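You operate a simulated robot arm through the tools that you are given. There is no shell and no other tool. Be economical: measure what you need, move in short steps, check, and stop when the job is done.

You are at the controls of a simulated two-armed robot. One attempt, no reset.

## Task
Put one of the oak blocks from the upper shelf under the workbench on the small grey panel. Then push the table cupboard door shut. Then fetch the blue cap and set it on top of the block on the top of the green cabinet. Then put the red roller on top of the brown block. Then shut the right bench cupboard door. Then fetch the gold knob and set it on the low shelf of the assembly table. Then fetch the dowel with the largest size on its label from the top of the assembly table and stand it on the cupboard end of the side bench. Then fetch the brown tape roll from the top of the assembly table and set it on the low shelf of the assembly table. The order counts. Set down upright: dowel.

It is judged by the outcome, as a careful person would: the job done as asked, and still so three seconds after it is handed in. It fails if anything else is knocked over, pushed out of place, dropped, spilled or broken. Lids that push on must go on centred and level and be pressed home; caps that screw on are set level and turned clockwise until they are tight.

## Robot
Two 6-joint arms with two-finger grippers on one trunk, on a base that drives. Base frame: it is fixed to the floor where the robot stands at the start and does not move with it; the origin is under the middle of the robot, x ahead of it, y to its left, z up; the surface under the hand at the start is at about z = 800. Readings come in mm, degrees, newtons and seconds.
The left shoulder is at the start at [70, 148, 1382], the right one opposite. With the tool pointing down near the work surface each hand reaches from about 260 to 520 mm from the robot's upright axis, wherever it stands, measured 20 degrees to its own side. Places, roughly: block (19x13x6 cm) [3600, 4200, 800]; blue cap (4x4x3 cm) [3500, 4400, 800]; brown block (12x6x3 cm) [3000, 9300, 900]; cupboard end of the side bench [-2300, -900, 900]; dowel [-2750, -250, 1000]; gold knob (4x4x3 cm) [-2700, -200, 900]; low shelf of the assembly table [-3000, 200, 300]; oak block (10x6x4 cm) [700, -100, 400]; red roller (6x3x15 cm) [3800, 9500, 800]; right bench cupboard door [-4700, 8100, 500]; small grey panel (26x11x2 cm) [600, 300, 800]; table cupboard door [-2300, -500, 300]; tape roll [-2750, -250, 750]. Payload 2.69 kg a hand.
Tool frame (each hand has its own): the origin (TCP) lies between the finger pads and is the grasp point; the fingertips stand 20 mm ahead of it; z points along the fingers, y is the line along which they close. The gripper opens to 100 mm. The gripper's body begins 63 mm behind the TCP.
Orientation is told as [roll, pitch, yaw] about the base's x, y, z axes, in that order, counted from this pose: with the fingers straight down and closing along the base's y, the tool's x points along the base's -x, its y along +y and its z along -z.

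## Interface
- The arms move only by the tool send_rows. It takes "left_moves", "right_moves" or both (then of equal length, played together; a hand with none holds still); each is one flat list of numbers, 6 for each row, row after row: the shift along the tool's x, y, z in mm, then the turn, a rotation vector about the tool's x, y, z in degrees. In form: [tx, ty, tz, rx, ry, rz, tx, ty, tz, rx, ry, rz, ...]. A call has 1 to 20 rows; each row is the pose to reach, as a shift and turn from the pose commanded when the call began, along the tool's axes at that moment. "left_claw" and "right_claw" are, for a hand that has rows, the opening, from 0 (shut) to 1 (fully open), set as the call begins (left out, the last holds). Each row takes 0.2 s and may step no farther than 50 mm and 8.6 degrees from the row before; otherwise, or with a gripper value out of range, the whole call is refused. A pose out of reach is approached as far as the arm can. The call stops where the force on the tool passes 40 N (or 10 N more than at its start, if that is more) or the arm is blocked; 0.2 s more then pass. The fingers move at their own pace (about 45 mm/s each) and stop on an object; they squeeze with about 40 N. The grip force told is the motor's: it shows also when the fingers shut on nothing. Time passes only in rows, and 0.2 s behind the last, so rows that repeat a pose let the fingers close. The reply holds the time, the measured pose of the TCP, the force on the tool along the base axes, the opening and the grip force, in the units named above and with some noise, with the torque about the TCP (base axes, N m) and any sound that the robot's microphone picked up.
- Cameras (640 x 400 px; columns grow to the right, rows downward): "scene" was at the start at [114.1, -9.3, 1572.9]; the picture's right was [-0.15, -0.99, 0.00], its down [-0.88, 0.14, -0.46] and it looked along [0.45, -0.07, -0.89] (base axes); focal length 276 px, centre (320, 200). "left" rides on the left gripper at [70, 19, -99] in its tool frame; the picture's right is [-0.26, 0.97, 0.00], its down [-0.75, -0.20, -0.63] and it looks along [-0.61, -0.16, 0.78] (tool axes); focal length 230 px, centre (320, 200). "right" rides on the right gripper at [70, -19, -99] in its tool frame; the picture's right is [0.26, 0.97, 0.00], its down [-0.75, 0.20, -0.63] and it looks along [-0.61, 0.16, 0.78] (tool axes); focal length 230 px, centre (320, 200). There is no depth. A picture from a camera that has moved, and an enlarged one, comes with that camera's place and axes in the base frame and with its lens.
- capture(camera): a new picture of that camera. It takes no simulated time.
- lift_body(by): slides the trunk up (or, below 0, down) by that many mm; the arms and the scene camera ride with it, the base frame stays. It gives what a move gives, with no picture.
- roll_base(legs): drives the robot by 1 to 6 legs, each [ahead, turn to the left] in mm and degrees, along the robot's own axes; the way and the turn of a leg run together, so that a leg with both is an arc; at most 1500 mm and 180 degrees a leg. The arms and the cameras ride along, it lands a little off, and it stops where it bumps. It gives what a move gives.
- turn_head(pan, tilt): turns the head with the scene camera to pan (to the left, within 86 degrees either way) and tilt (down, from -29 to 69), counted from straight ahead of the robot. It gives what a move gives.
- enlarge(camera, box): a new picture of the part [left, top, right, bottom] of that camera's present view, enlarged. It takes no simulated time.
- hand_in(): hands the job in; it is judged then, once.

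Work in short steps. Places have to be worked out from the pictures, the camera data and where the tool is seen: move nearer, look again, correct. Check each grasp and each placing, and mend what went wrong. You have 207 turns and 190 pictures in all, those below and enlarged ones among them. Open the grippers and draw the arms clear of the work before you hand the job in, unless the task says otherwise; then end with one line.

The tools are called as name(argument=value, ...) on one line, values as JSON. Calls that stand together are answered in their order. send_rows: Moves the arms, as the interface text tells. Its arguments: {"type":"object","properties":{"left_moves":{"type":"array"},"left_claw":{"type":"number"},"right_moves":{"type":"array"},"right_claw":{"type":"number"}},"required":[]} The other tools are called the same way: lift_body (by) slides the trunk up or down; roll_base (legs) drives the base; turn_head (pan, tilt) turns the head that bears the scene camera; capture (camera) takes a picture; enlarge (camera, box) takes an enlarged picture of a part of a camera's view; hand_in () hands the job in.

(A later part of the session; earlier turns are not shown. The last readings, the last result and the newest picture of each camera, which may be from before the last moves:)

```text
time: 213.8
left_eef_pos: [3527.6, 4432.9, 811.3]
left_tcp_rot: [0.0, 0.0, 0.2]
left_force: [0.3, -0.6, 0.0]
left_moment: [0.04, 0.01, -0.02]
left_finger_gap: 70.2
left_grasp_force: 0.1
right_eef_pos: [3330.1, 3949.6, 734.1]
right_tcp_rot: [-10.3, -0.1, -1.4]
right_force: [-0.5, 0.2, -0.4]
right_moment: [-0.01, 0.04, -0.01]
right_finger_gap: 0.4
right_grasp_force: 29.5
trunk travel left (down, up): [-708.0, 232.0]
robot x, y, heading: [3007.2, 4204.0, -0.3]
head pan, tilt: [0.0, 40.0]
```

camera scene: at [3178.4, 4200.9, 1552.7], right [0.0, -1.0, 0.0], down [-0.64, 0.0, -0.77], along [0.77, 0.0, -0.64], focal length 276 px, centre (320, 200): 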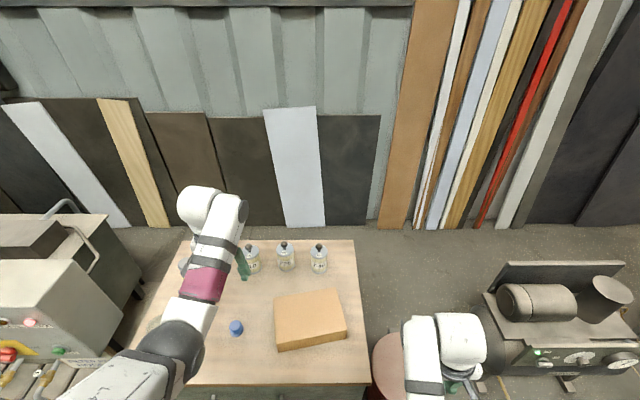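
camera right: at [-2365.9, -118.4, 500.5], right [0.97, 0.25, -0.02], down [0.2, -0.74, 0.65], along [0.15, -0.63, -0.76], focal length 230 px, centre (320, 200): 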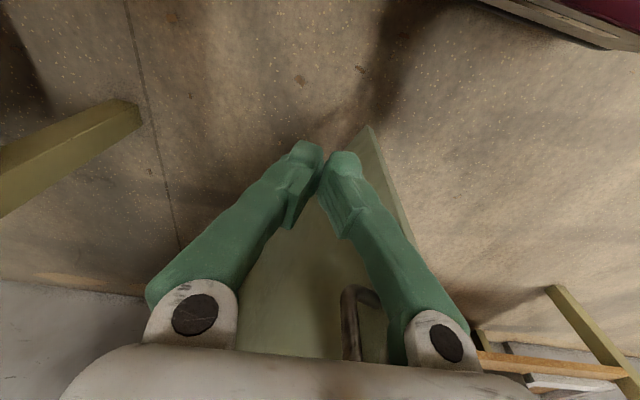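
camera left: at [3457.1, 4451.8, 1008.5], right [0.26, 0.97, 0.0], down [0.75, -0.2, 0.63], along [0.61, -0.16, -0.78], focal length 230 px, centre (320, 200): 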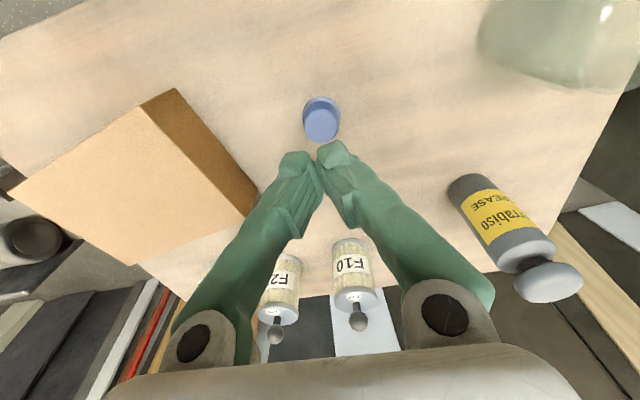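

Still no table contact at tip z≈791. A few more small steps down.

send_rows(left_moves=[0, 0, 2, 0, 0, 0, 0, 0, 4, 0, 0, 0, 0, 0, 4, 0, 0, 0])

send_rows(left_moves=[0, 0, 2, 0, 0, 0, 0, 0, 4, 0, 0, 0, 0, 0, 4, 0, 0, 0])

capture(camera="left")

```text
time: 214.6
left_eef_pos: [3527.8, 4434.1, 807.1]
left_tcp_rot: [0.1, -0.1, 0.2]
left_force: [0.4, 0.6, 0.2]
left_moment: [-0.03, -0.02, -0.02]
left_finger_gap: 69.9
left_grasp_force: 0.1
right_eef_pos: [3329.4, 3949.2, 734.4]
right_tcp_rot: [-10.4, -0.1, -1.4]
right_force: [0.2, -0.4, -1.0]
right_moment: [-0.02, 0.0, -0.01]
right_finger_gap: 0.0
right_grasp_force: 29.7
trunk travel left (down, up): [-708.0, 232.0]
robot x, y, heading: [3004.1, 4201.2, -0.1]
head pan, tilt: [0.0, 40.0]
```

```text
time: 215.4
left_eef_pos: [3526.6, 4434.3, 803.1]
left_tcp_rot: [0.0, -0.1, 0.2]
left_force: [-0.6, -0.6, 0.3]
left_moment: [0.0, -0.01, 0.0]
left_finger_gap: 69.9
left_grasp_force: 0.1
right_eef_pos: [3329.7, 3948.5, 734.7]
right_tcp_rot: [-10.3, -0.1, -1.5]
right_force: [-0.3, -0.2, -0.1]
right_moment: [0.02, 0.01, 0.01]
right_finger_gap: 0.0
right_grasp_force: 30.2
trunk travel left (down, up): [-708.0, 232.0]
robot x, y, heading: [3004.5, 4205.4, -0.0]
head pan, tilt: [0.0, 40.0]
```

```text
111 pictures are left
camera left: at [3457.4, 4451.9, 900.9], right [0.26, 0.97, 0.0], down [0.75, -0.2, 0.63], along [0.61, -0.16, -0.78], focal length 230 px, centre (320, 200)
```

left: 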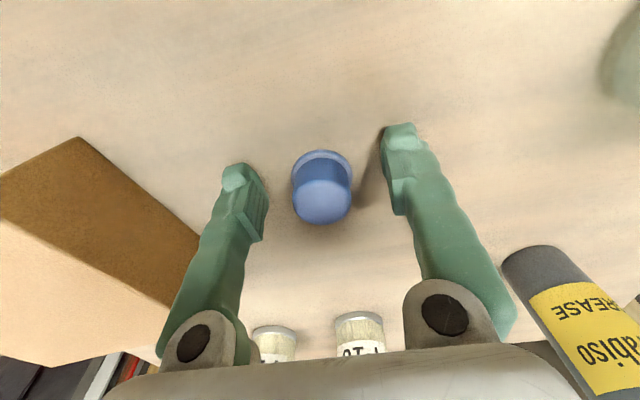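

The fingertips are now close to the surface (shadow meets the tip) with the cap well between. Closing.

send_rows(left_moves=[0, 0, 0, 0, 0, 0, 0, 0, 0, 0, 0, 0, 0, 0, 0, 0, 0, 0, 0, 0, 0, 0, 0, 0, 0, 0, 0, 0, 0, 0, 0, 0, 0, 0, 0, 0], left_claw=0)

lift_body(by=30)

```text
time: 216.8
left_eef_pos: [3527.7, 4431.9, 803.9]
left_tcp_rot: [0.0, -0.4, 0.1]
left_force: [3.7, 0.0, 10.7]
left_moment: [0.01, -0.13, -0.01]
left_finger_gap: 27.9
left_grasp_force: 39.9
right_eef_pos: [3328.3, 3948.1, 734.0]
right_tcp_rot: [-10.2, -0.1, -1.5]
right_force: [-0.2, 0.1, 0.0]
right_moment: [0.01, -0.01, 0.0]
right_finger_gap: 0.0
right_grasp_force: 29.7
trunk travel left (down, up): [-708.0, 232.0]
robot x, y, heading: [3003.5, 4197.8, -0.1]
head pan, tilt: [0.0, 40.0]
```

```text
time: 217.5
left_eef_pos: [3526.4, 4432.0, 831.4]
left_tcp_rot: [-0.2, 0.0, 0.2]
left_force: [0.2, -0.6, -0.8]
left_moment: [0.01, 0.05, 0.0]
left_finger_gap: 27.7
left_grasp_force: 39.7
right_eef_pos: [3329.7, 3948.8, 763.6]
right_tcp_rot: [-10.1, -0.2, -1.3]
right_force: [0.2, 1.1, 0.1]
right_moment: [0.0, -0.02, -0.02]
right_finger_gap: 0.1
right_grasp_force: 29.9
trunk travel left (down, up): [-738.0, 202.0]
robot x, y, heading: [3004.6, 4199.4, 0.0]
head pan, tilt: [0.0, 40.0]
```

Cap held (27.7 mm). I'll raise it 75 mm, then turn the robot right 21° to bring it over the block.

lift_body(by=75)

roll_base(legs=[[-15, 0], [0, -21]])

capture(camera="left")

capture(camera="scene")

```text
time: 218.6
left_eef_pos: [3527.4, 4434.2, 905.8]
left_tcp_rot: [0.0, -0.2, 0.1]
left_force: [0.7, 0.5, -0.2]
left_moment: [0.0, 0.02, -0.02]
left_finger_gap: 27.5
left_grasp_force: 40.0
right_eef_pos: [3328.8, 3948.0, 840.3]
right_tcp_rot: [-10.2, -0.1, -1.3]
right_force: [0.7, 0.6, 0.0]
right_moment: [-0.01, 0.02, -0.01]
right_finger_gap: 0.0
right_grasp_force: 29.4
trunk travel left (down, up): [-813.0, 127.0]
robot x, y, heading: [3003.4, 4198.6, 0.2]
head pan, tilt: [0.0, 40.0]
```

```text
time: 220.6
left_eef_pos: [3562.3, 4220.4, 906.0]
left_tcp_rot: [0.0, 0.0, -21.7]
left_force: [-0.1, 0.2, -0.3]
left_moment: [0.0, 0.02, -0.01]
left_finger_gap: 27.1
left_grasp_force: 40.1
right_eef_pos: [3198.3, 3846.2, 839.8]
right_tcp_rot: [-10.3, -0.3, -23.4]
right_force: [0.9, 0.0, 0.0]
right_moment: [-0.01, 0.02, -0.02]
right_finger_gap: 0.0
right_grasp_force: 29.2
trunk travel left (down, up): [-813.0, 127.0]
robot x, y, heading: [2987.6, 4199.1, -22.1]
head pan, tilt: [0.0, 40.0]
```

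```text
110 pictures are left
camera left: at [3504.0, 4264.5, 1005.6], right [0.6, 0.8, 0.0], down [0.62, -0.46, 0.63], along [0.5, -0.38, -0.78], focal length 230 px, centre (320, 200)
```

left: 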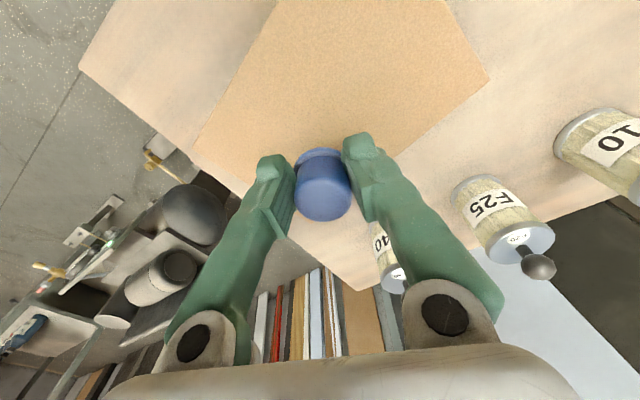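

```text
109 pictures are left
camera scene: at [3116.2, 4151.5, 1475.6], right [-0.37, -0.93, 0.0], down [-0.6, 0.24, -0.77], along [0.71, -0.29, -0.64], focal length 276 px, centre (320, 200)
```

scene: 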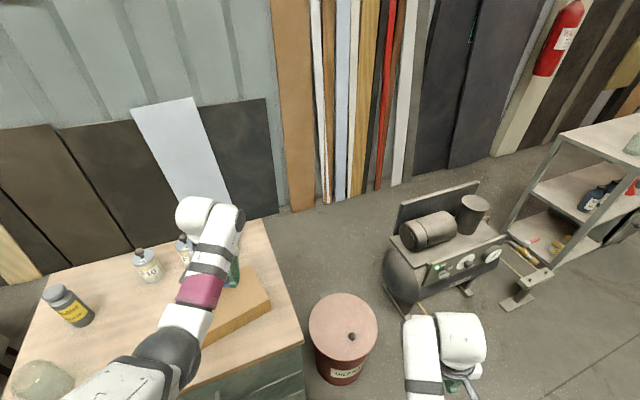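

Block centre ≈(3551,4235). I'll shift the cap to the centre, lower 32 mm and feel down for contact.

send_rows(left_moves=[14, 9, 0, 0, 0, 0, 14, 9, 0, 0, 0, 0])

lift_body(by=-32)

send_rows(left_moves=[0, 0, 2, 0, 0, 0, 0, 0, 4, 0, 0, 0, 0, 0, 4, 0, 0, 0])

capture(camera="left")

```text
time: 221.2
left_eef_pos: [3551.4, 4235.0, 906.7]
left_tcp_rot: [0.0, 0.1, -21.8]
left_force: [-0.3, 0.1, -0.1]
left_moment: [0.01, -0.01, -0.01]
left_finger_gap: 27.3
left_grasp_force: 40.3
right_eef_pos: [3197.0, 3845.6, 839.5]
right_tcp_rot: [-10.3, -0.3, -23.4]
right_force: [-1.3, -0.5, -0.1]
right_moment: [0.01, -0.03, -0.02]
right_finger_gap: 0.0
right_grasp_force: 30.0
trunk travel left (down, up): [-813.0, 127.0]
robot x, y, heading: [2984.6, 4202.0, -22.1]
head pan, tilt: [0.0, 40.0]
```

```text
time: 221.9
left_eef_pos: [3551.5, 4233.7, 875.5]
left_tcp_rot: [0.1, -0.1, -21.7]
left_force: [-0.8, -0.1, -0.8]
left_moment: [-0.01, 0.0, 0.02]
left_finger_gap: 27.5
left_grasp_force: 40.1
right_eef_pos: [3199.0, 3845.1, 807.9]
right_tcp_rot: [-10.2, -0.3, -23.5]
right_force: [-0.6, 0.9, -0.6]
right_moment: [0.02, 0.01, -0.05]
right_finger_gap: 0.0
right_grasp_force: 29.6
trunk travel left (down, up): [-781.0, 159.0]
robot x, y, heading: [2993.1, 4199.1, -22.0]
head pan, tilt: [0.0, 40.0]
```

```text
time: 222.7
left_eef_pos: [3551.0, 4232.6, 871.5]
left_tcp_rot: [0.0, 0.0, -21.9]
left_force: [0.2, -0.3, 0.6]
left_moment: [-0.02, 0.01, 0.0]
left_finger_gap: 27.5
left_grasp_force: 40.1
right_eef_pos: [3196.5, 3845.0, 809.6]
right_tcp_rot: [-10.1, -0.4, -23.4]
right_force: [-0.5, 0.2, -0.3]
right_moment: [-0.06, 0.03, -0.02]
right_finger_gap: 0.3
right_grasp_force: 29.4
trunk travel left (down, up): [-781.0, 159.0]
robot x, y, heading: [2987.5, 4198.5, -21.9]
head pan, tilt: [0.0, 40.0]
```

```text
108 pictures are left
camera left: at [3493.1, 4277.3, 968.8], right [0.6, 0.8, 0.0], down [0.62, -0.46, 0.63], along [0.51, -0.38, -0.78], focal length 230 px, centre (320, 200)
```

left: 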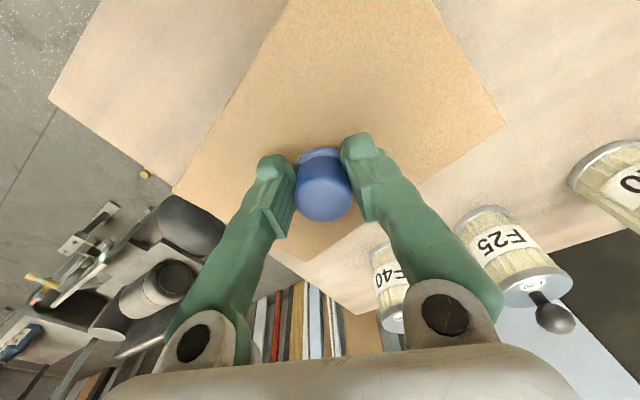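

Still above; continuing down in 3-mm steps.

send_rows(left_moves=[0, 0, 1.5, 0, 0, 0, 0, 0, 3, 0, 0, 0, 0, 0, 3, 0, 0, 0])

send_rows(left_moves=[0, 0, 1.5, 0, 0, 0, 0, 0, 3, 0, 0, 0, 0, 0, 3, 0, 0, 0])

send_rows(left_moves=[0, 0, 1.5, 0, 0, 0, 0, 0, 2, 0, 0, 0, 0, 0, 2, 0, 0, 0])

```text
time: 223.5
left_eef_pos: [3550.4, 4235.1, 867.7]
left_tcp_rot: [-0.1, 0.0, -21.8]
left_force: [0.7, 0.0, 0.3]
left_moment: [0.0, 0.03, 0.03]
left_finger_gap: 27.3
left_grasp_force: 39.5
right_eef_pos: [3197.1, 3844.9, 807.6]
right_tcp_rot: [-10.2, -0.3, -23.4]
right_force: [0.6, -1.2, -0.4]
right_moment: [0.01, -0.01, 0.03]
right_finger_gap: 0.0
right_grasp_force: 29.5
trunk travel left (down, up): [-781.0, 159.0]
robot x, y, heading: [2989.1, 4199.4, -22.1]
head pan, tilt: [0.0, 40.0]
```

```text
time: 224.3
left_eef_pos: [3552.2, 4235.2, 864.2]
left_tcp_rot: [0.0, -0.1, -21.8]
left_force: [-0.8, -0.5, -0.6]
left_moment: [0.01, -0.01, 0.01]
left_finger_gap: 27.3
left_grasp_force: 40.1
right_eef_pos: [3197.1, 3845.7, 808.6]
right_tcp_rot: [-10.1, -0.3, -23.5]
right_force: [0.7, 0.6, 0.9]
right_moment: [0.0, 0.02, 0.02]
right_finger_gap: 0.0
right_grasp_force: 29.2
trunk travel left (down, up): [-781.0, 159.0]
robot x, y, heading: [2990.4, 4197.2, -21.9]
head pan, tilt: [0.0, 40.0]
```

```text
time: 225.1
left_eef_pos: [3551.8, 4232.9, 861.3]
left_tcp_rot: [0.0, -0.1, -21.9]
left_force: [0.3, -1.3, -0.7]
left_moment: [-0.02, 0.0, 0.0]
left_finger_gap: 27.1
left_grasp_force: 40.1
right_eef_pos: [3197.2, 3844.8, 807.7]
right_tcp_rot: [-10.2, -0.4, -23.4]
right_force: [0.0, -1.4, 0.4]
right_moment: [-0.01, 0.0, -0.03]
right_finger_gap: 0.1
right_grasp_force: 29.5
trunk travel left (down, up): [-781.0, 159.0]
robot x, y, heading: [2990.1, 4202.1, -22.2]
head pan, tilt: [0.0, 40.0]
```

Still free at 861. Continuing down.

send_rows(left_moves=[0, 0, 1.5, 0, 0, 0, 0, 0, 3, 0, 0, 0, 0, 0, 3, 0, 0, 0])

send_rows(left_moves=[0, 0, 1.5, 0, 0, 0, 0, 0, 3, 0, 0, 0, 0, 0, 3, 0, 0, 0])

capture(camera="left")

```text
time: 225.9
left_eef_pos: [3551.6, 4232.5, 860.3]
left_tcp_rot: [-0.1, -0.3, -21.8]
left_force: [2.8, 0.3, 7.4]
left_moment: [-0.01, -0.12, 0.04]
left_finger_gap: 27.0
left_grasp_force: 40.3
right_eef_pos: [3197.4, 3845.9, 808.6]
right_tcp_rot: [-10.2, -0.3, -23.2]
right_force: [0.5, -0.8, -0.4]
right_moment: [0.02, -0.01, -0.01]
right_finger_gap: 0.0
right_grasp_force: 29.7
trunk travel left (down, up): [-781.0, 159.0]
robot x, y, heading: [2990.5, 4199.2, -22.0]
head pan, tilt: [0.0, 40.0]
```

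```text
time: 226.7
left_eef_pos: [3551.6, 4233.0, 859.7]
left_tcp_rot: [0.1, -0.7, -21.8]
left_force: [7.2, 0.8, 28.3]
left_moment: [-0.08, -0.22, 0.05]
left_finger_gap: 26.5
left_grasp_force: 40.0
right_eef_pos: [3195.7, 3845.9, 810.0]
right_tcp_rot: [-10.2, -0.4, -23.5]
right_force: [0.3, 0.7, 0.0]
right_moment: [0.01, -0.03, 0.0]
right_finger_gap: 0.1
right_grasp_force: 29.3
trunk travel left (down, up): [-781.0, 159.0]
robot x, y, heading: [2987.4, 4200.9, -21.9]
head pan, tilt: [0.0, 40.0]
```

```text
107 pictures are left
camera left: at [3492.3, 4276.5, 958.4], right [0.6, 0.8, 0.0], down [0.62, -0.46, 0.64], along [0.51, -0.38, -0.77], focal length 230 px, centre (320, 200)
```

left: 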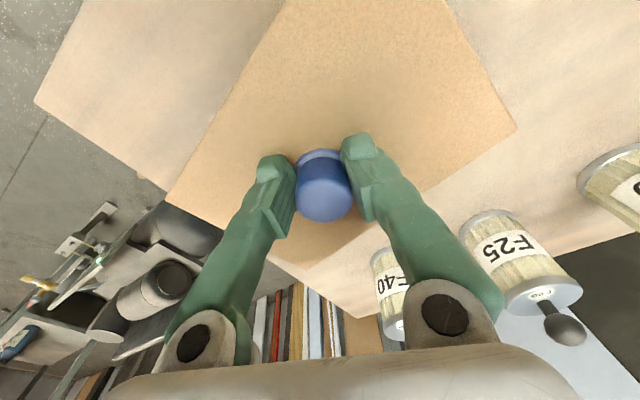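

Contact (28 N). I'll relax the pressure 3 mm up, release and rise.

send_rows(left_moves=[0, 0, -3.5, 0, 0, 0, 0, 0, -3.5, 0, 0, 0])

send_rows(left_moves=[0, 0, 0, 0, 0, 0, 0, 0, 0, 0, 0, 0, 0, 0, 0, 0, 0, 0, 0, 0, 0, 0, 0, 0], left_claw=0.7)

lift_body(by=120)

capture(camera="left")

```text
time: 227.3
left_eef_pos: [3550.5, 4233.4, 860.2]
left_tcp_rot: [0.1, -0.1, -22.0]
left_force: [7.7, -0.3, 14.6]
left_moment: [-0.09, -0.32, 0.04]
left_finger_gap: 26.7
left_grasp_force: 40.1
right_eef_pos: [3196.5, 3845.9, 807.4]
right_tcp_rot: [-10.1, -0.2, -23.4]
right_force: [0.0, -0.9, -0.2]
right_moment: [0.01, 0.01, 0.01]
right_finger_gap: 0.1
right_grasp_force: 30.1
trunk travel left (down, up): [-781.0, 159.0]
robot x, y, heading: [2988.1, 4201.6, -22.1]
head pan, tilt: [0.0, 40.0]
```

```text
time: 228.3
left_eef_pos: [3552.5, 4234.7, 859.4]
left_tcp_rot: [0.0, 0.0, -21.8]
left_force: [-1.0, 1.4, -0.1]
left_moment: [0.03, 0.0, 0.0]
left_finger_gap: 69.9
left_grasp_force: 0.0
right_eef_pos: [3197.8, 3845.2, 808.4]
right_tcp_rot: [-10.2, -0.3, -23.4]
right_force: [-0.6, 0.6, 0.9]
right_moment: [-0.03, 0.03, 0.0]
right_finger_gap: 0.0
right_grasp_force: 29.5
trunk travel left (down, up): [-781.0, 159.0]
robot x, y, heading: [2990.7, 4202.5, -21.8]
head pan, tilt: [0.0, 40.0]
```

```text
time: 229.8
left_eef_pos: [3551.9, 4232.9, 979.3]
left_tcp_rot: [0.0, 0.0, -21.8]
left_force: [0.6, -0.6, -0.2]
left_moment: [0.04, -0.03, 0.03]
left_finger_gap: 69.7
left_grasp_force: 0.0
right_eef_pos: [3196.7, 3845.5, 927.2]
right_tcp_rot: [-10.1, -0.2, -23.4]
right_force: [1.5, 0.8, 0.4]
right_moment: [0.01, 0.01, -0.04]
right_finger_gap: 0.0
right_grasp_force: 29.9
trunk travel left (down, up): [-901.0, 39.0]
robot x, y, heading: [2989.1, 4200.4, -21.9]
head pan, tilt: [0.0, 40.0]
```

```text
106 pictures are left
camera left: at [3493.6, 4277.1, 1078.7], right [0.6, 0.8, 0.0], down [0.62, -0.46, 0.63], along [0.5, -0.38, -0.78], focal length 230 px, centre (320, 200)
```

left: 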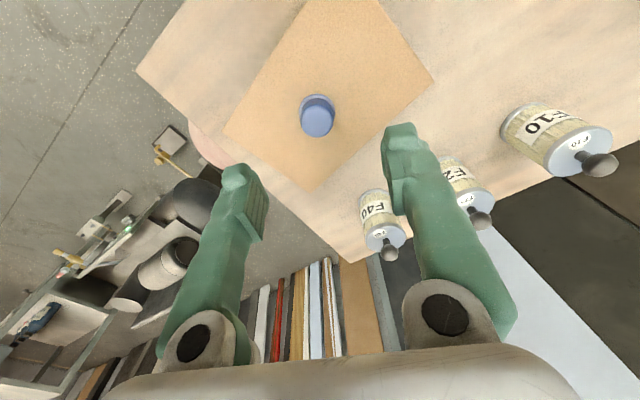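

The cap sits upright on the block. I'll back off and turn toward the far end (+y) to look for the roller.

roll_base(legs=[[-300, 0], [0, 112]])

turn_head(pan=0, tilt=12)

capture(camera="scene")

```text
time: 236.5
left_eef_pos: [2483.8, 4828.2, 980.2]
left_tcp_rot: [0.1, -0.2, 88.8]
left_force: [-0.3, 0.2, 0.2]
left_moment: [-0.02, 0.01, 0.0]
left_finger_gap: 69.8
left_grasp_force: 0.0
right_eef_pos: [2971.7, 4631.5, 926.3]
right_tcp_rot: [-10.2, -0.2, 87.3]
right_force: [0.3, -0.1, 0.1]
right_moment: [0.02, 0.01, -0.01]
right_finger_gap: 0.1
right_grasp_force: 29.5
trunk travel left (down, up): [-901.0, 39.0]
robot x, y, heading: [2713.9, 4312.7, 88.4]
head pan, tilt: [0.0, 40.0]
```

```text
time: 237.4
left_eef_pos: [2484.0, 4828.2, 979.7]
left_tcp_rot: [0.0, -0.1, 88.8]
left_force: [0.0, 0.1, -0.4]
left_moment: [0.01, 0.01, -0.02]
left_finger_gap: 70.0
left_grasp_force: 0.1
right_eef_pos: [2971.3, 4632.2, 927.9]
right_tcp_rot: [-10.3, -0.2, 87.2]
right_force: [0.5, 0.4, 0.2]
right_moment: [0.01, -0.02, 0.0]
right_finger_gap: 0.0
right_grasp_force: 29.3
trunk travel left (down, up): [-901.0, 39.0]
robot x, y, heading: [2714.3, 4315.3, 88.7]
head pan, tilt: [0.0, 12.0]
```

```text
105 pictures are left
camera scene: at [2717.0, 4456.8, 1608.0], right [1.0, -0.02, 0.0], down [0.0, -0.21, -0.98], along [0.02, 0.98, -0.21], focal length 276 px, centre (320, 200)
```

scene: 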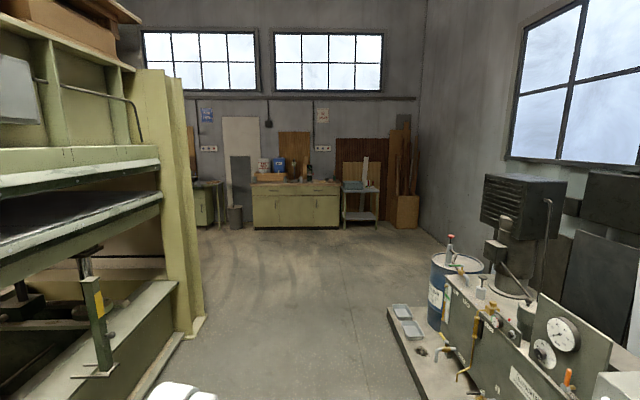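

Clear corridor at x 1720–3450. I'll drive straight ahead ~3.7 m to near the far cabinet.

roll_base(legs=[[1250, 0], [1250, 0], [1200, -0.5]])

turn_head(pan=-10, tilt=25)

capture(camera="scene")

```text
time: 255.4
left_eef_pos: [2657.3, 8558.3, 980.1]
left_tcp_rot: [0.0, -0.1, 85.6]
left_force: [0.0, -0.2, -0.2]
left_moment: [0.02, -0.03, 0.02]
left_finger_gap: 70.0
left_grasp_force: 0.2
right_eef_pos: [3134.9, 8334.1, 927.8]
right_tcp_rot: [-10.2, -0.2, 84.0]
right_force: [-0.7, 0.7, -0.5]
right_moment: [0.0, -0.01, 0.05]
right_finger_gap: 0.0
right_grasp_force: 29.6
trunk travel left (down, up): [-901.0, 39.0]
robot x, y, heading: [2855.1, 8030.4, 85.7]
head pan, tilt: [0.0, 12.0]
```

```text
time: 256.2
left_eef_pos: [2657.6, 8557.1, 981.1]
left_tcp_rot: [0.0, -0.1, 85.6]
left_force: [0.8, -0.2, 0.6]
left_moment: [-0.01, -0.01, 0.01]
left_finger_gap: 69.9
left_grasp_force: 0.0
right_eef_pos: [3134.1, 8335.4, 927.4]
right_tcp_rot: [-10.3, -0.2, 84.0]
right_force: [0.8, 0.6, -0.3]
right_moment: [0.02, -0.06, 0.02]
right_finger_gap: 0.0
right_grasp_force: 29.4
trunk travel left (down, up): [-901.0, 39.0]
robot x, y, heading: [2861.1, 8031.5, 85.5]
head pan, tilt: [-10.0, 25.0]
```

```text
104 pictures are left
camera scene: at [2885.9, 8170.8, 1587.0], right [0.97, -0.25, 0.0], down [-0.11, -0.41, -0.91], along [0.23, 0.88, -0.42], focal length 276 px, centre (320, 200)
```

scene: 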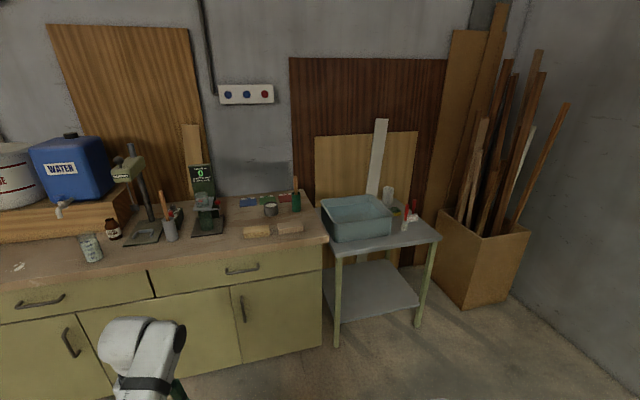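

The side table at right holds the red roller; two block-like things lie on the counter. Zooming on both.

enlarge(camera="scene", box=[230, 170, 326, 250])

enlarge(camera="scene", box=[320, 165, 448, 255])

```text
5.00 times, centred on (278, 210) of scene
camera zoom: at [2885.9, 8170.8, 1587.0], right [0.97, -0.25, 0.0], down [-0.11, -0.41, -0.91], along [0.23, 0.88, -0.42], focal length 1381 px, centre (530, 150)
```

zoom: 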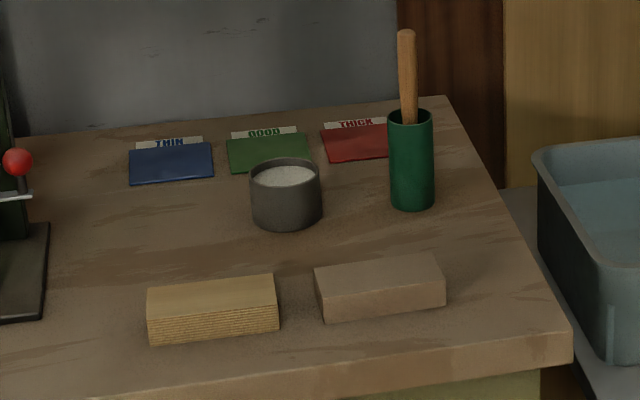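

```text
4.44 times, centred on (384, 210) of scene
camera zoom: at [2885.9, 8170.8, 1587.0], right [0.97, -0.25, 0.0], down [-0.11, -0.41, -0.91], along [0.23, 0.88, -0.42], focal length 1227 px, centre (36, 156)
```

zoom: 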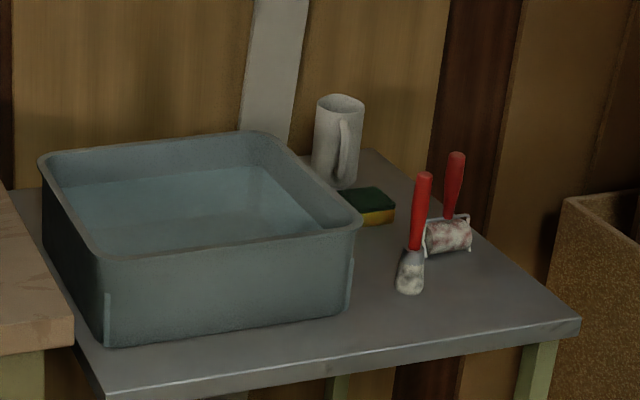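

The brown block (right one) is ≈(3034,9323); the red roller stands upright at ≈(3802,9458) with a brush near (3693,9354). I'll drive to (3582,8850) facing +y to use the right hand pitched forward.

roll_base(legs=[[0, -36.6], [1080, 0], [0, 41]])

turn_head(pan=-18, tilt=42)

send_rows(right_moves=[-35, 0, 0, -2, -5.8, 0, -70, 0, 0, -4, -11.6, 0, -105, 0, 0, -6, -17.4, 0, -140, 0, 0, -8, -23.2, 0, -170, 0, 0, -10, -29, 0, -200, 0, 0, -10, -35, 0, -200, 0, 0, -10, -35, 0], right_claw=0.6)

capture(camera="scene")

capture(camera="right")

```text
time: 265.4
left_eef_pos: [3297.3, 9367.2, 980.4]
left_tcp_rot: [0.1, -0.1, 92.5]
left_force: [-0.5, 0.4, -0.6]
left_moment: [-0.01, -0.01, 0.0]
left_finger_gap: 69.8
left_grasp_force: 0.0
right_eef_pos: [3796.6, 9201.1, 927.0]
right_tcp_rot: [-10.3, -0.2, 90.9]
right_force: [0.7, 0.3, -0.9]
right_moment: [-0.03, -0.03, 0.01]
right_finger_gap: 0.0
right_grasp_force: 29.6
trunk travel left (down, up): [-901.0, 39.0]
robot x, y, heading: [3560.6, 8869.7, 92.2]
head pan, tilt: [-10.0, 25.0]
```

```text
time: 266.2
left_eef_pos: [3296.2, 9366.7, 980.5]
left_tcp_rot: [-0.1, 0.0, 92.6]
left_force: [-0.4, 0.3, 0.1]
left_moment: [-0.01, 0.0, 0.01]
left_finger_gap: 69.7
left_grasp_force: 0.0
right_eef_pos: [3797.4, 9202.2, 928.2]
right_tcp_rot: [-10.3, -0.1, 91.0]
right_force: [-0.7, 1.3, 0.3]
right_moment: [0.04, 0.0, 0.01]
right_finger_gap: 0.0
right_grasp_force: 29.6
trunk travel left (down, up): [-901.0, 39.0]
robot x, y, heading: [3558.9, 8866.2, 92.2]
head pan, tilt: [-18.0, 42.0]
```

```text
time: 267.8
left_eef_pos: [3297.1, 9366.6, 980.4]
left_tcp_rot: [-0.2, 0.0, 92.5]
left_force: [0.5, -0.7, 0.3]
left_moment: [0.02, 0.04, -0.01]
left_finger_gap: 70.3
left_grasp_force: 0.0
right_eef_pos: [3794.6, 9402.2, 929.7]
right_tcp_rot: [-1.1, -35.0, 94.5]
right_force: [0.5, -0.9, -0.1]
right_moment: [-0.02, 0.02, -0.01]
right_finger_gap: 60.1
right_grasp_force: 0.1
trunk travel left (down, up): [-901.0, 39.0]
robot x, y, heading: [3563.0, 8865.1, 92.4]
head pan, tilt: [-18.0, 42.0]
```

```text
101 pictures are left
camera scene: at [3580.0, 8997.8, 1560.7], right [0.96, -0.27, 0.0], down [-0.18, -0.64, -0.74], along [0.2, 0.72, -0.67], focal length 276 px, centre (320, 200)
```

scene: 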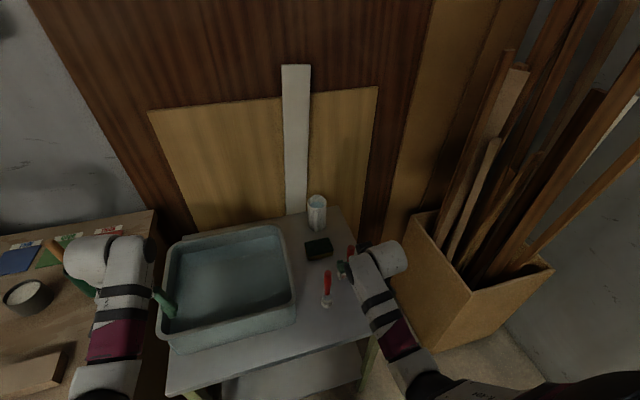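

```text
100 pictures are left
camera right: at [3819.8, 9289.5, 969.8], right [-0.95, -0.28, -0.16], down [-0.23, 0.24, 0.94], along [-0.22, 0.93, -0.29], focal length 230 px, centre (320, 200)
```

right: 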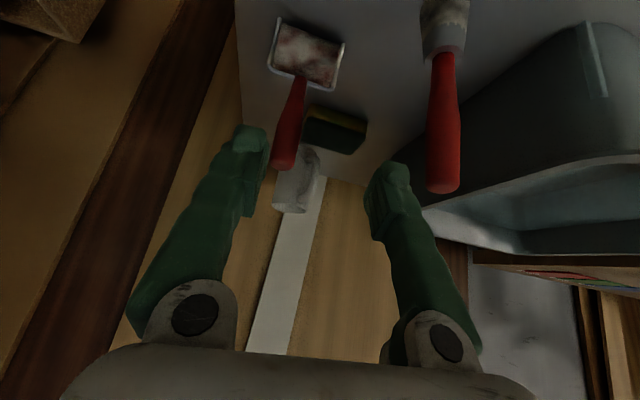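

Roller at ≈(3815,9450), handle z≈820–905; the brush at ≈(3715,9380). I'll first shift the hand +x away from the brush, then lower.

send_rows(right_moves=[0, -21, 0, 0, 0, 0, 17, -22, 24, 0, 0, 0, 34, -22, 48, 0, 0, 0, 34, -22, 48, 0, 0, 0], right_claw=0.55)

capture(camera="right")

enlarge(camera="scene", box=[290, 210, 418, 310])

```text
time: 268.8
left_eef_pos: [3297.1, 9365.3, 980.6]
left_tcp_rot: [0.1, -0.2, 92.4]
left_force: [0.6, -0.1, -0.7]
left_moment: [0.01, 0.01, 0.02]
left_finger_gap: 70.1
left_grasp_force: 0.0
right_eef_pos: [3817.2, 9401.3, 870.7]
right_tcp_rot: [-1.2, -35.0, 94.5]
right_force: [-0.5, 0.3, 0.6]
right_moment: [-0.01, 0.0, 0.03]
right_finger_gap: 54.9
right_grasp_force: 0.1
trunk travel left (down, up): [-901.0, 39.0]
robot x, y, heading: [3560.7, 8867.1, 92.4]
head pan, tilt: [-18.0, 42.0]
```

```text
99 pictures are left
camera right: at [3841.4, 9290.5, 911.2], right [-0.95, -0.28, -0.16], down [-0.23, 0.24, 0.94], along [-0.22, 0.93, -0.29], focal length 230 px, centre (320, 200)
```

right: 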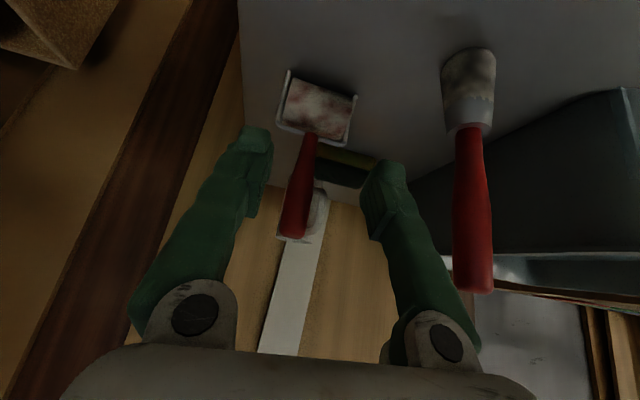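

```text
4.00 times, centred on (354, 260) of scene
camera zoom: at [3580.6, 8997.9, 1560.7], right [0.96, -0.27, 0.0], down [-0.18, -0.64, -0.74], along [0.2, 0.72, -0.67], focal length 1104 px, centre (184, -40)
```

zoom: 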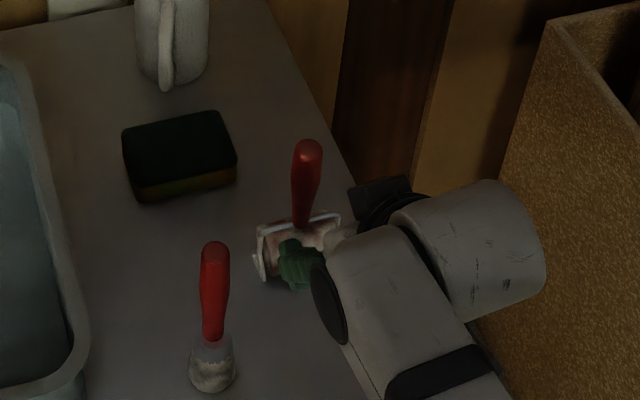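

Triangulating, the handle is at ≈(3813,9475), z 800–900. I'll advance ~74 mm so the handle enters between the fingers.

send_rows(right_moves=[-18, -1, 17, 0, 0, 0, -37, -1, 34, 0, 0, 0, -55, -2, 51, 0, 0, 0, -55, -2, 51, 0, 0, 0])

capture(camera="right")

enlarge(camera="scene", box=[290, 210, 418, 310])

```text
time: 269.8
left_eef_pos: [3296.8, 9364.7, 980.1]
left_tcp_rot: [-0.1, -0.1, 92.5]
left_force: [0.2, 0.9, 0.4]
left_moment: [0.0, 0.01, -0.01]
left_finger_gap: 70.1
left_grasp_force: 0.0
right_eef_pos: [3812.4, 9477.1, 856.4]
right_tcp_rot: [-1.1, -35.0, 94.5]
right_force: [-0.1, 0.1, 0.6]
right_moment: [-0.03, 0.02, -0.02]
right_finger_gap: 55.4
right_grasp_force: 0.1
trunk travel left (down, up): [-901.0, 39.0]
robot x, y, heading: [3559.4, 8869.1, 92.2]
head pan, tilt: [-18.0, 42.0]
```

```text
97 pictures are left
camera right: at [3837.1, 9365.3, 897.6], right [-0.95, -0.28, -0.16], down [-0.23, 0.24, 0.94], along [-0.22, 0.93, -0.29], focal length 230 px, centre (320, 200)
```

right: 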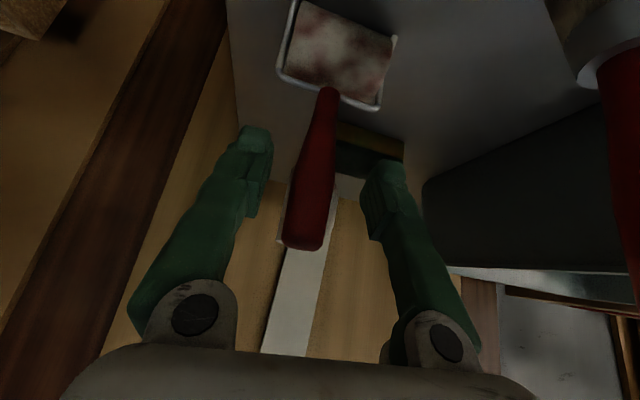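

```text
4.00 times, centred on (354, 260) of scene
camera zoom: at [3580.1, 8997.6, 1560.7], right [0.96, -0.27, 0.0], down [-0.18, -0.64, -0.74], along [0.2, 0.72, -0.67], focal length 1104 px, centre (184, -40)
```

zoom: 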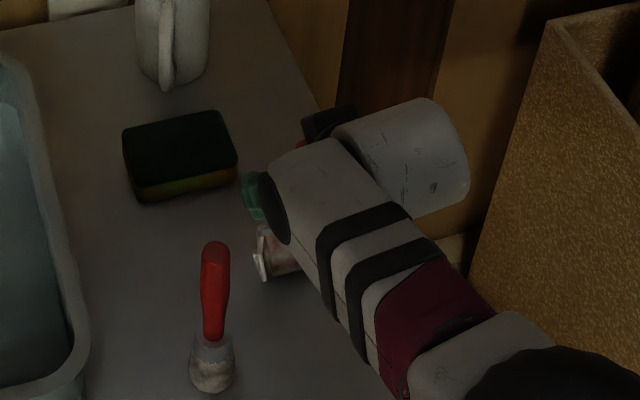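

The handle passes between the pads near the TCP. Closing the right gripper.

send_rows(right_moves=[0, 0, 0, 0, 0, 0, 0, 0, 0, 0, 0, 0, 0, 0, 0, 0, 0, 0, 0, 0, 0, 0, 0, 0, 0, 0, 0, 0, 0, 0], right_claw=0)

capture(camera="right")

```text
time: 271.0
left_eef_pos: [3297.7, 9365.0, 980.5]
left_tcp_rot: [0.1, -0.1, 92.6]
left_force: [0.2, -0.5, 0.0]
left_moment: [0.01, -0.04, 0.01]
left_finger_gap: 69.8
left_grasp_force: 0.0
right_eef_pos: [3812.8, 9476.6, 857.7]
right_tcp_rot: [-1.1, -34.9, 94.5]
right_force: [-0.2, 0.4, 1.3]
right_moment: [0.1, 0.0, -0.03]
right_finger_gap: 21.8
right_grasp_force: 40.1
trunk travel left (down, up): [-901.0, 39.0]
robot x, y, heading: [3555.8, 8867.0, 92.4]
head pan, tilt: [-18.0, 42.0]
```

```text
95 pictures are left
camera right: at [3837.3, 9365.1, 897.2], right [-0.95, -0.28, -0.16], down [-0.23, 0.24, 0.94], along [-0.22, 0.93, -0.29], focal length 230 px, centre (320, 200)
```

right: 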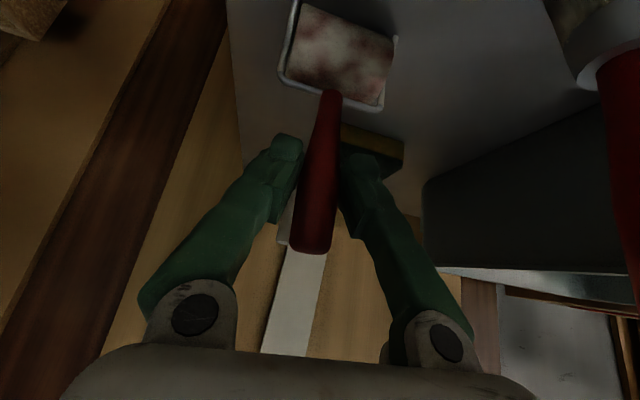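

Handle gripped (21.8 mm, 40 N). Lifting 100 mm with the arm.

send_rows(right_moves=[-14, 0, -20, 0, 0, 0, -28, 0, -41, 0, 0, 0, -43, 0, -61, 0, 0, 0, -57, 0, -82, 0, 0, 0, -57, 0, -82, 0, 0, 0])

capture(camera="right")

capture(camera="scene")

```text
time: 272.2
left_eef_pos: [3295.8, 9366.7, 979.6]
left_tcp_rot: [0.0, -0.1, 92.6]
left_force: [0.2, 0.6, -0.6]
left_moment: [0.04, 0.0, 0.03]
left_finger_gap: 70.0
left_grasp_force: 0.0
right_eef_pos: [3813.1, 9477.1, 958.4]
right_tcp_rot: [-1.1, -34.9, 94.5]
right_force: [-0.6, 0.2, -2.3]
right_moment: [-0.02, 0.01, -0.04]
right_finger_gap: 21.7
right_grasp_force: 40.2
trunk travel left (down, up): [-901.0, 39.0]
robot x, y, heading: [3559.8, 8867.6, 92.3]
head pan, tilt: [-18.0, 42.0]
```

```text
94 pictures are left
camera right: at [3837.0, 9365.8, 999.4], right [-0.95, -0.28, -0.16], down [-0.23, 0.24, 0.94], along [-0.22, 0.93, -0.29], focal length 230 px, centre (320, 200)
```

right: 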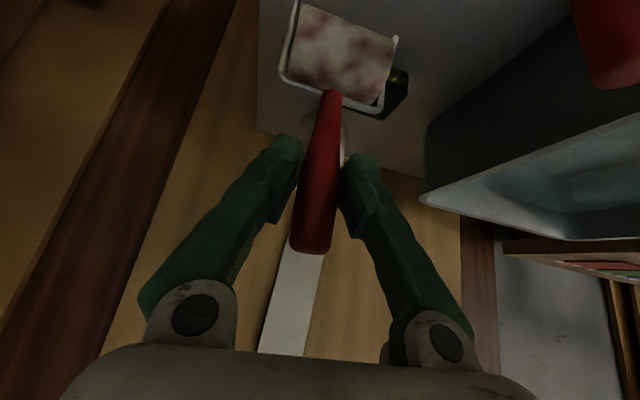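

```text
93 pictures are left
camera scene: at [3580.5, 8998.6, 1560.6], right [0.96, -0.27, 0.0], down [-0.18, -0.64, -0.74], along [0.2, 0.72, -0.67], focal length 276 px, centre (320, 200)
```

scene: 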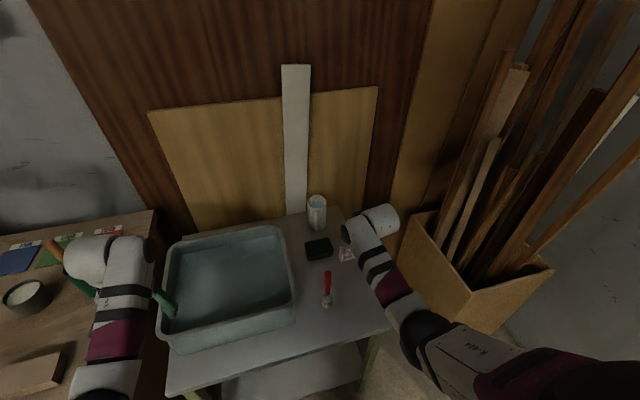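

The roller is held upright. I'll raise a bit, back away, and move along to stand in front of the brown block at (2757,8300).

lift_body(by=39)

send_rows(right_moves=[-14, 0, -20, 0, 0, 0, -28, 0, -41, 0, 0, 0, -34, 0, -49, 0, 0, 0])

roll_base(legs=[[-560, 0], [0, 87.7], [825, 0], [0, -90]])

turn_head(pan=-10, tilt=30)

capture(camera="scene")

```text
time: 273.1
left_eef_pos: [3296.9, 9366.9, 1017.8]
left_tcp_rot: [0.0, 0.0, 92.5]
left_force: [0.4, -0.3, 0.5]
left_moment: [0.01, -0.01, -0.01]
left_finger_gap: 70.0
left_grasp_force: 0.0
right_eef_pos: [3812.6, 9479.2, 997.7]
right_tcp_rot: [-1.1, -34.9, 94.5]
right_force: [0.5, 0.3, -3.2]
right_moment: [0.02, -0.01, 0.01]
right_finger_gap: 21.9
right_grasp_force: 39.5
trunk travel left (down, up): [-940.0, 0.0]
robot x, y, heading: [3558.9, 8864.7, 92.5]
head pan, tilt: [-18.0, 42.0]
```

```text
time: 273.9
left_eef_pos: [3297.7, 9368.0, 1020.1]
left_tcp_rot: [0.0, 0.0, 92.6]
left_force: [-0.3, -0.1, -0.4]
left_moment: [0.01, 0.01, -0.01]
left_finger_gap: 70.0
left_grasp_force: 0.0
right_eef_pos: [3812.6, 9479.4, 1057.0]
right_tcp_rot: [-1.0, -34.9, 94.4]
right_force: [-0.3, 0.4, -1.9]
right_moment: [-0.01, 0.01, 0.0]
right_finger_gap: 21.8
right_grasp_force: 40.2
trunk travel left (down, up): [-940.0, 0.0]
robot x, y, heading: [3554.5, 8864.1, 92.4]
head pan, tilt: [-18.0, 42.0]
```

```text
time: 288.9
left_eef_pos: [2525.9, 8753.4, 1019.1]
left_tcp_rot: [-0.2, -0.1, 90.7]
left_force: [-0.2, 0.0, -0.3]
left_moment: [0.01, 0.01, 0.01]
left_finger_gap: 69.7
left_grasp_force: 0.0
right_eef_pos: [3044.0, 8849.2, 1056.7]
right_tcp_rot: [-1.1, -34.8, 92.8]
right_force: [-0.6, -0.2, -1.5]
right_moment: [0.02, 0.01, -0.01]
right_finger_gap: 21.8
right_grasp_force: 39.8
trunk travel left (down, up): [-940.0, 0.0]
robot x, y, heading: [2772.9, 8247.0, 90.4]
head pan, tilt: [-18.0, 42.0]
```

```text
time: 289.6
left_eef_pos: [2526.0, 8753.5, 1018.8]
left_tcp_rot: [0.0, 0.0, 90.7]
left_force: [0.1, 0.3, 0.6]
left_moment: [0.02, 0.0, 0.02]
left_finger_gap: 70.1
left_grasp_force: 0.1
right_eef_pos: [3044.5, 8850.0, 1057.2]
right_tcp_rot: [-1.1, -35.0, 92.8]
right_force: [0.0, 0.6, -2.4]
right_moment: [-0.01, 0.06, -0.01]
right_finger_gap: 21.6
right_grasp_force: 39.5
trunk travel left (down, up): [-940.0, 0.0]
robot x, y, heading: [2771.7, 8244.7, 90.6]
head pan, tilt: [-10.0, 30.0]
```

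```text
92 pictures are left
camera scene: at [2787.6, 8385.8, 1617.9], right [0.99, -0.16, 0.0], down [-0.08, -0.49, -0.87], along [0.14, 0.85, -0.5], focal length 276 px, centre (320, 200)
```

scene: 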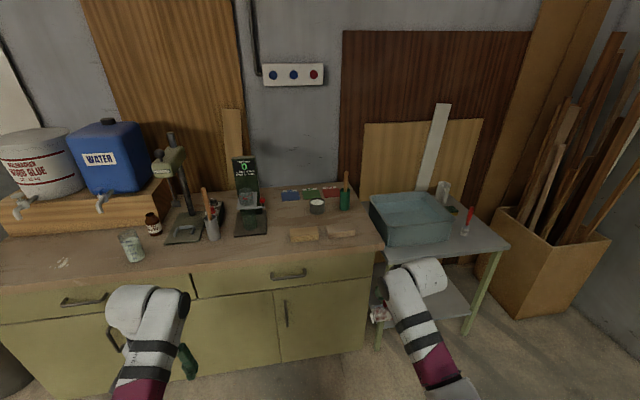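

The brown block is at ≈(3035,9326). Driving forward 470 mm brings the roller above it.

roll_base(legs=[[470, 0]])

turn_head(pan=-15, tilt=48)

capture(camera="right")

capture(camera="scene")

```text
time: 292.5
left_eef_pos: [2526.2, 9234.5, 1020.5]
left_tcp_rot: [0.0, -0.2, 90.5]
left_force: [-0.9, 0.1, -0.5]
left_moment: [-0.01, 0.01, 0.0]
left_finger_gap: 70.1
left_grasp_force: 0.1
right_eef_pos: [3045.0, 9329.4, 1059.0]
right_tcp_rot: [-1.1, -35.1, 92.3]
right_force: [0.1, -0.7, -2.6]
right_moment: [0.02, 0.0, 0.0]
right_finger_gap: 21.8
right_grasp_force: 40.0
trunk travel left (down, up): [-940.0, 0.0]
robot x, y, heading: [2767.7, 8723.6, 90.2]
head pan, tilt: [-10.0, 30.0]
```

```text
time: 293.3
left_eef_pos: [2525.3, 9237.2, 1018.8]
left_tcp_rot: [0.0, 0.0, 90.4]
left_force: [-0.2, 0.3, -0.5]
left_moment: [0.03, 0.0, 0.01]
left_finger_gap: 70.0
left_grasp_force: 0.0
right_eef_pos: [3045.5, 9329.9, 1057.3]
right_tcp_rot: [-1.1, -34.9, 92.4]
right_force: [-0.9, 0.5, -1.9]
right_moment: [-0.02, 0.0, 0.0]
right_finger_gap: 21.7
right_grasp_force: 39.7
trunk travel left (down, up): [-940.0, 0.0]
robot x, y, heading: [2769.3, 8725.5, 90.3]
head pan, tilt: [-15.0, 48.0]
```

```text
91 pictures are left
camera right: at [3065.6, 9217.4, 1097.8], right [-0.96, -0.24, -0.16], down [-0.22, 0.25, 0.94], along [-0.19, 0.94, -0.29], focal length 230 px, centre (320, 200)
```

right: 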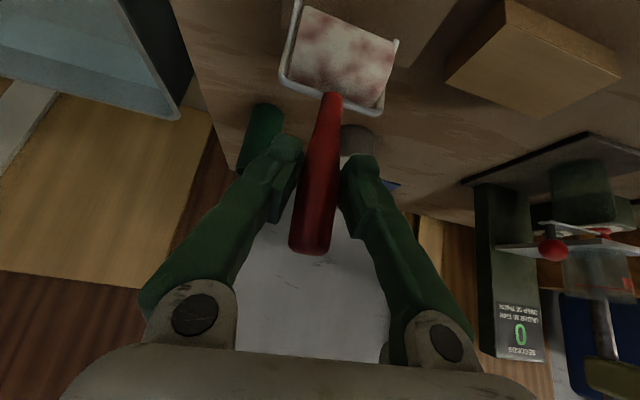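

```text
90 pictures are left
camera scene: at [2789.8, 8855.6, 1591.1], right [0.97, -0.25, 0.0], down [-0.19, -0.72, -0.67], along [0.17, 0.65, -0.74], focal length 276 px, centre (320, 200)
```

scene: 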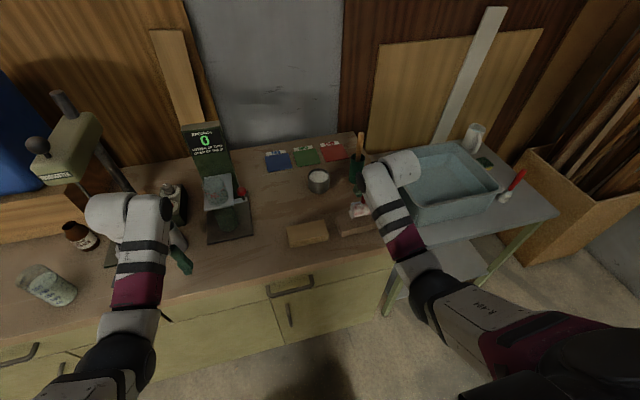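

Zooming on the block and roller for alignment.

enlarge(camera="scene", box=[270, 160, 430, 260])

```text
4.00 times, centred on (350, 210) of scene
camera zoom: at [2789.8, 8855.6, 1591.1], right [0.97, -0.25, 0.0], down [-0.19, -0.72, -0.67], along [0.17, 0.65, -0.74], focal length 1104 px, centre (200, 160)
```

zoom: 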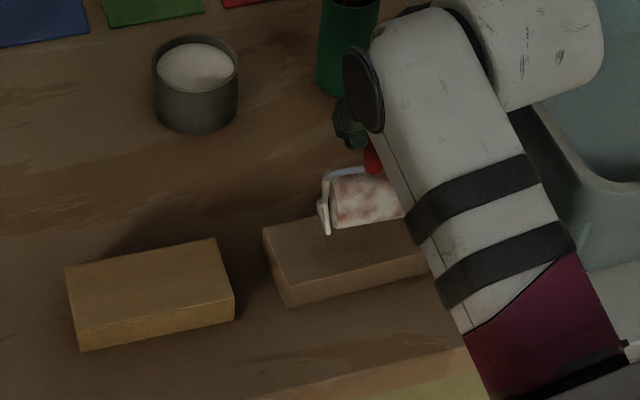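

Block centre ≈(3036,9340); roller ≈(3040,9326). I'll shift 12 mm forward, lower 45 mm, then check.

send_rows(right_moves=[-10, 3, 7, 0, 0, 0, -10, 3, 7, 0, 0, 0])

lift_body(by=-45)

enlarge(camera="scene", box=[270, 160, 430, 260])

```text
time: 293.9
left_eef_pos: [2526.9, 9237.0, 1019.2]
left_tcp_rot: [0.0, 0.0, 90.4]
left_force: [0.0, 0.0, 0.4]
left_moment: [0.03, -0.01, -0.01]
left_finger_gap: 70.1
left_grasp_force: 0.0
right_eef_pos: [3041.1, 9342.5, 1057.6]
right_tcp_rot: [-1.2, -34.9, 92.4]
right_force: [0.9, -0.3, -3.0]
right_moment: [-0.03, -0.02, -0.01]
right_finger_gap: 21.9
right_grasp_force: 40.1
trunk travel left (down, up): [-940.0, 0.0]
robot x, y, heading: [2770.1, 8728.9, 90.1]
head pan, tilt: [-15.0, 48.0]
```

```text
time: 294.8
left_eef_pos: [2524.1, 9233.2, 975.8]
left_tcp_rot: [-0.1, -0.4, 90.4]
left_force: [-0.4, 0.1, 0.8]
left_moment: [0.0, 0.0, 0.02]
left_finger_gap: 70.1
left_grasp_force: 0.0
right_eef_pos: [3042.9, 9340.3, 1019.0]
right_tcp_rot: [-1.3, -35.7, 92.5]
right_force: [3.0, 4.6, 26.9]
right_moment: [0.35, -0.03, 0.0]
right_finger_gap: 20.7
right_grasp_force: 38.9
trunk travel left (down, up): [-895.0, 45.0]
robot x, y, heading: [2771.7, 8726.5, 90.1]
head pan, tilt: [-15.0, 48.0]
```

```text
4.00 times, centred on (350, 210) of scene
camera zoom: at [2788.6, 8849.1, 1547.0], right [0.97, -0.26, 0.0], down [-0.19, -0.72, -0.67], along [0.17, 0.65, -0.74], focal length 1104 px, centre (200, 160)
```

zoom: 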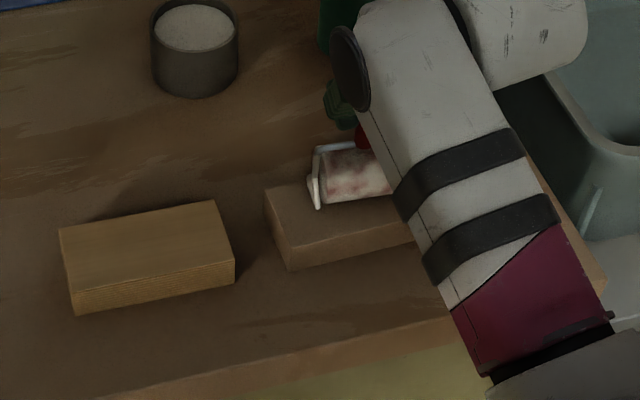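

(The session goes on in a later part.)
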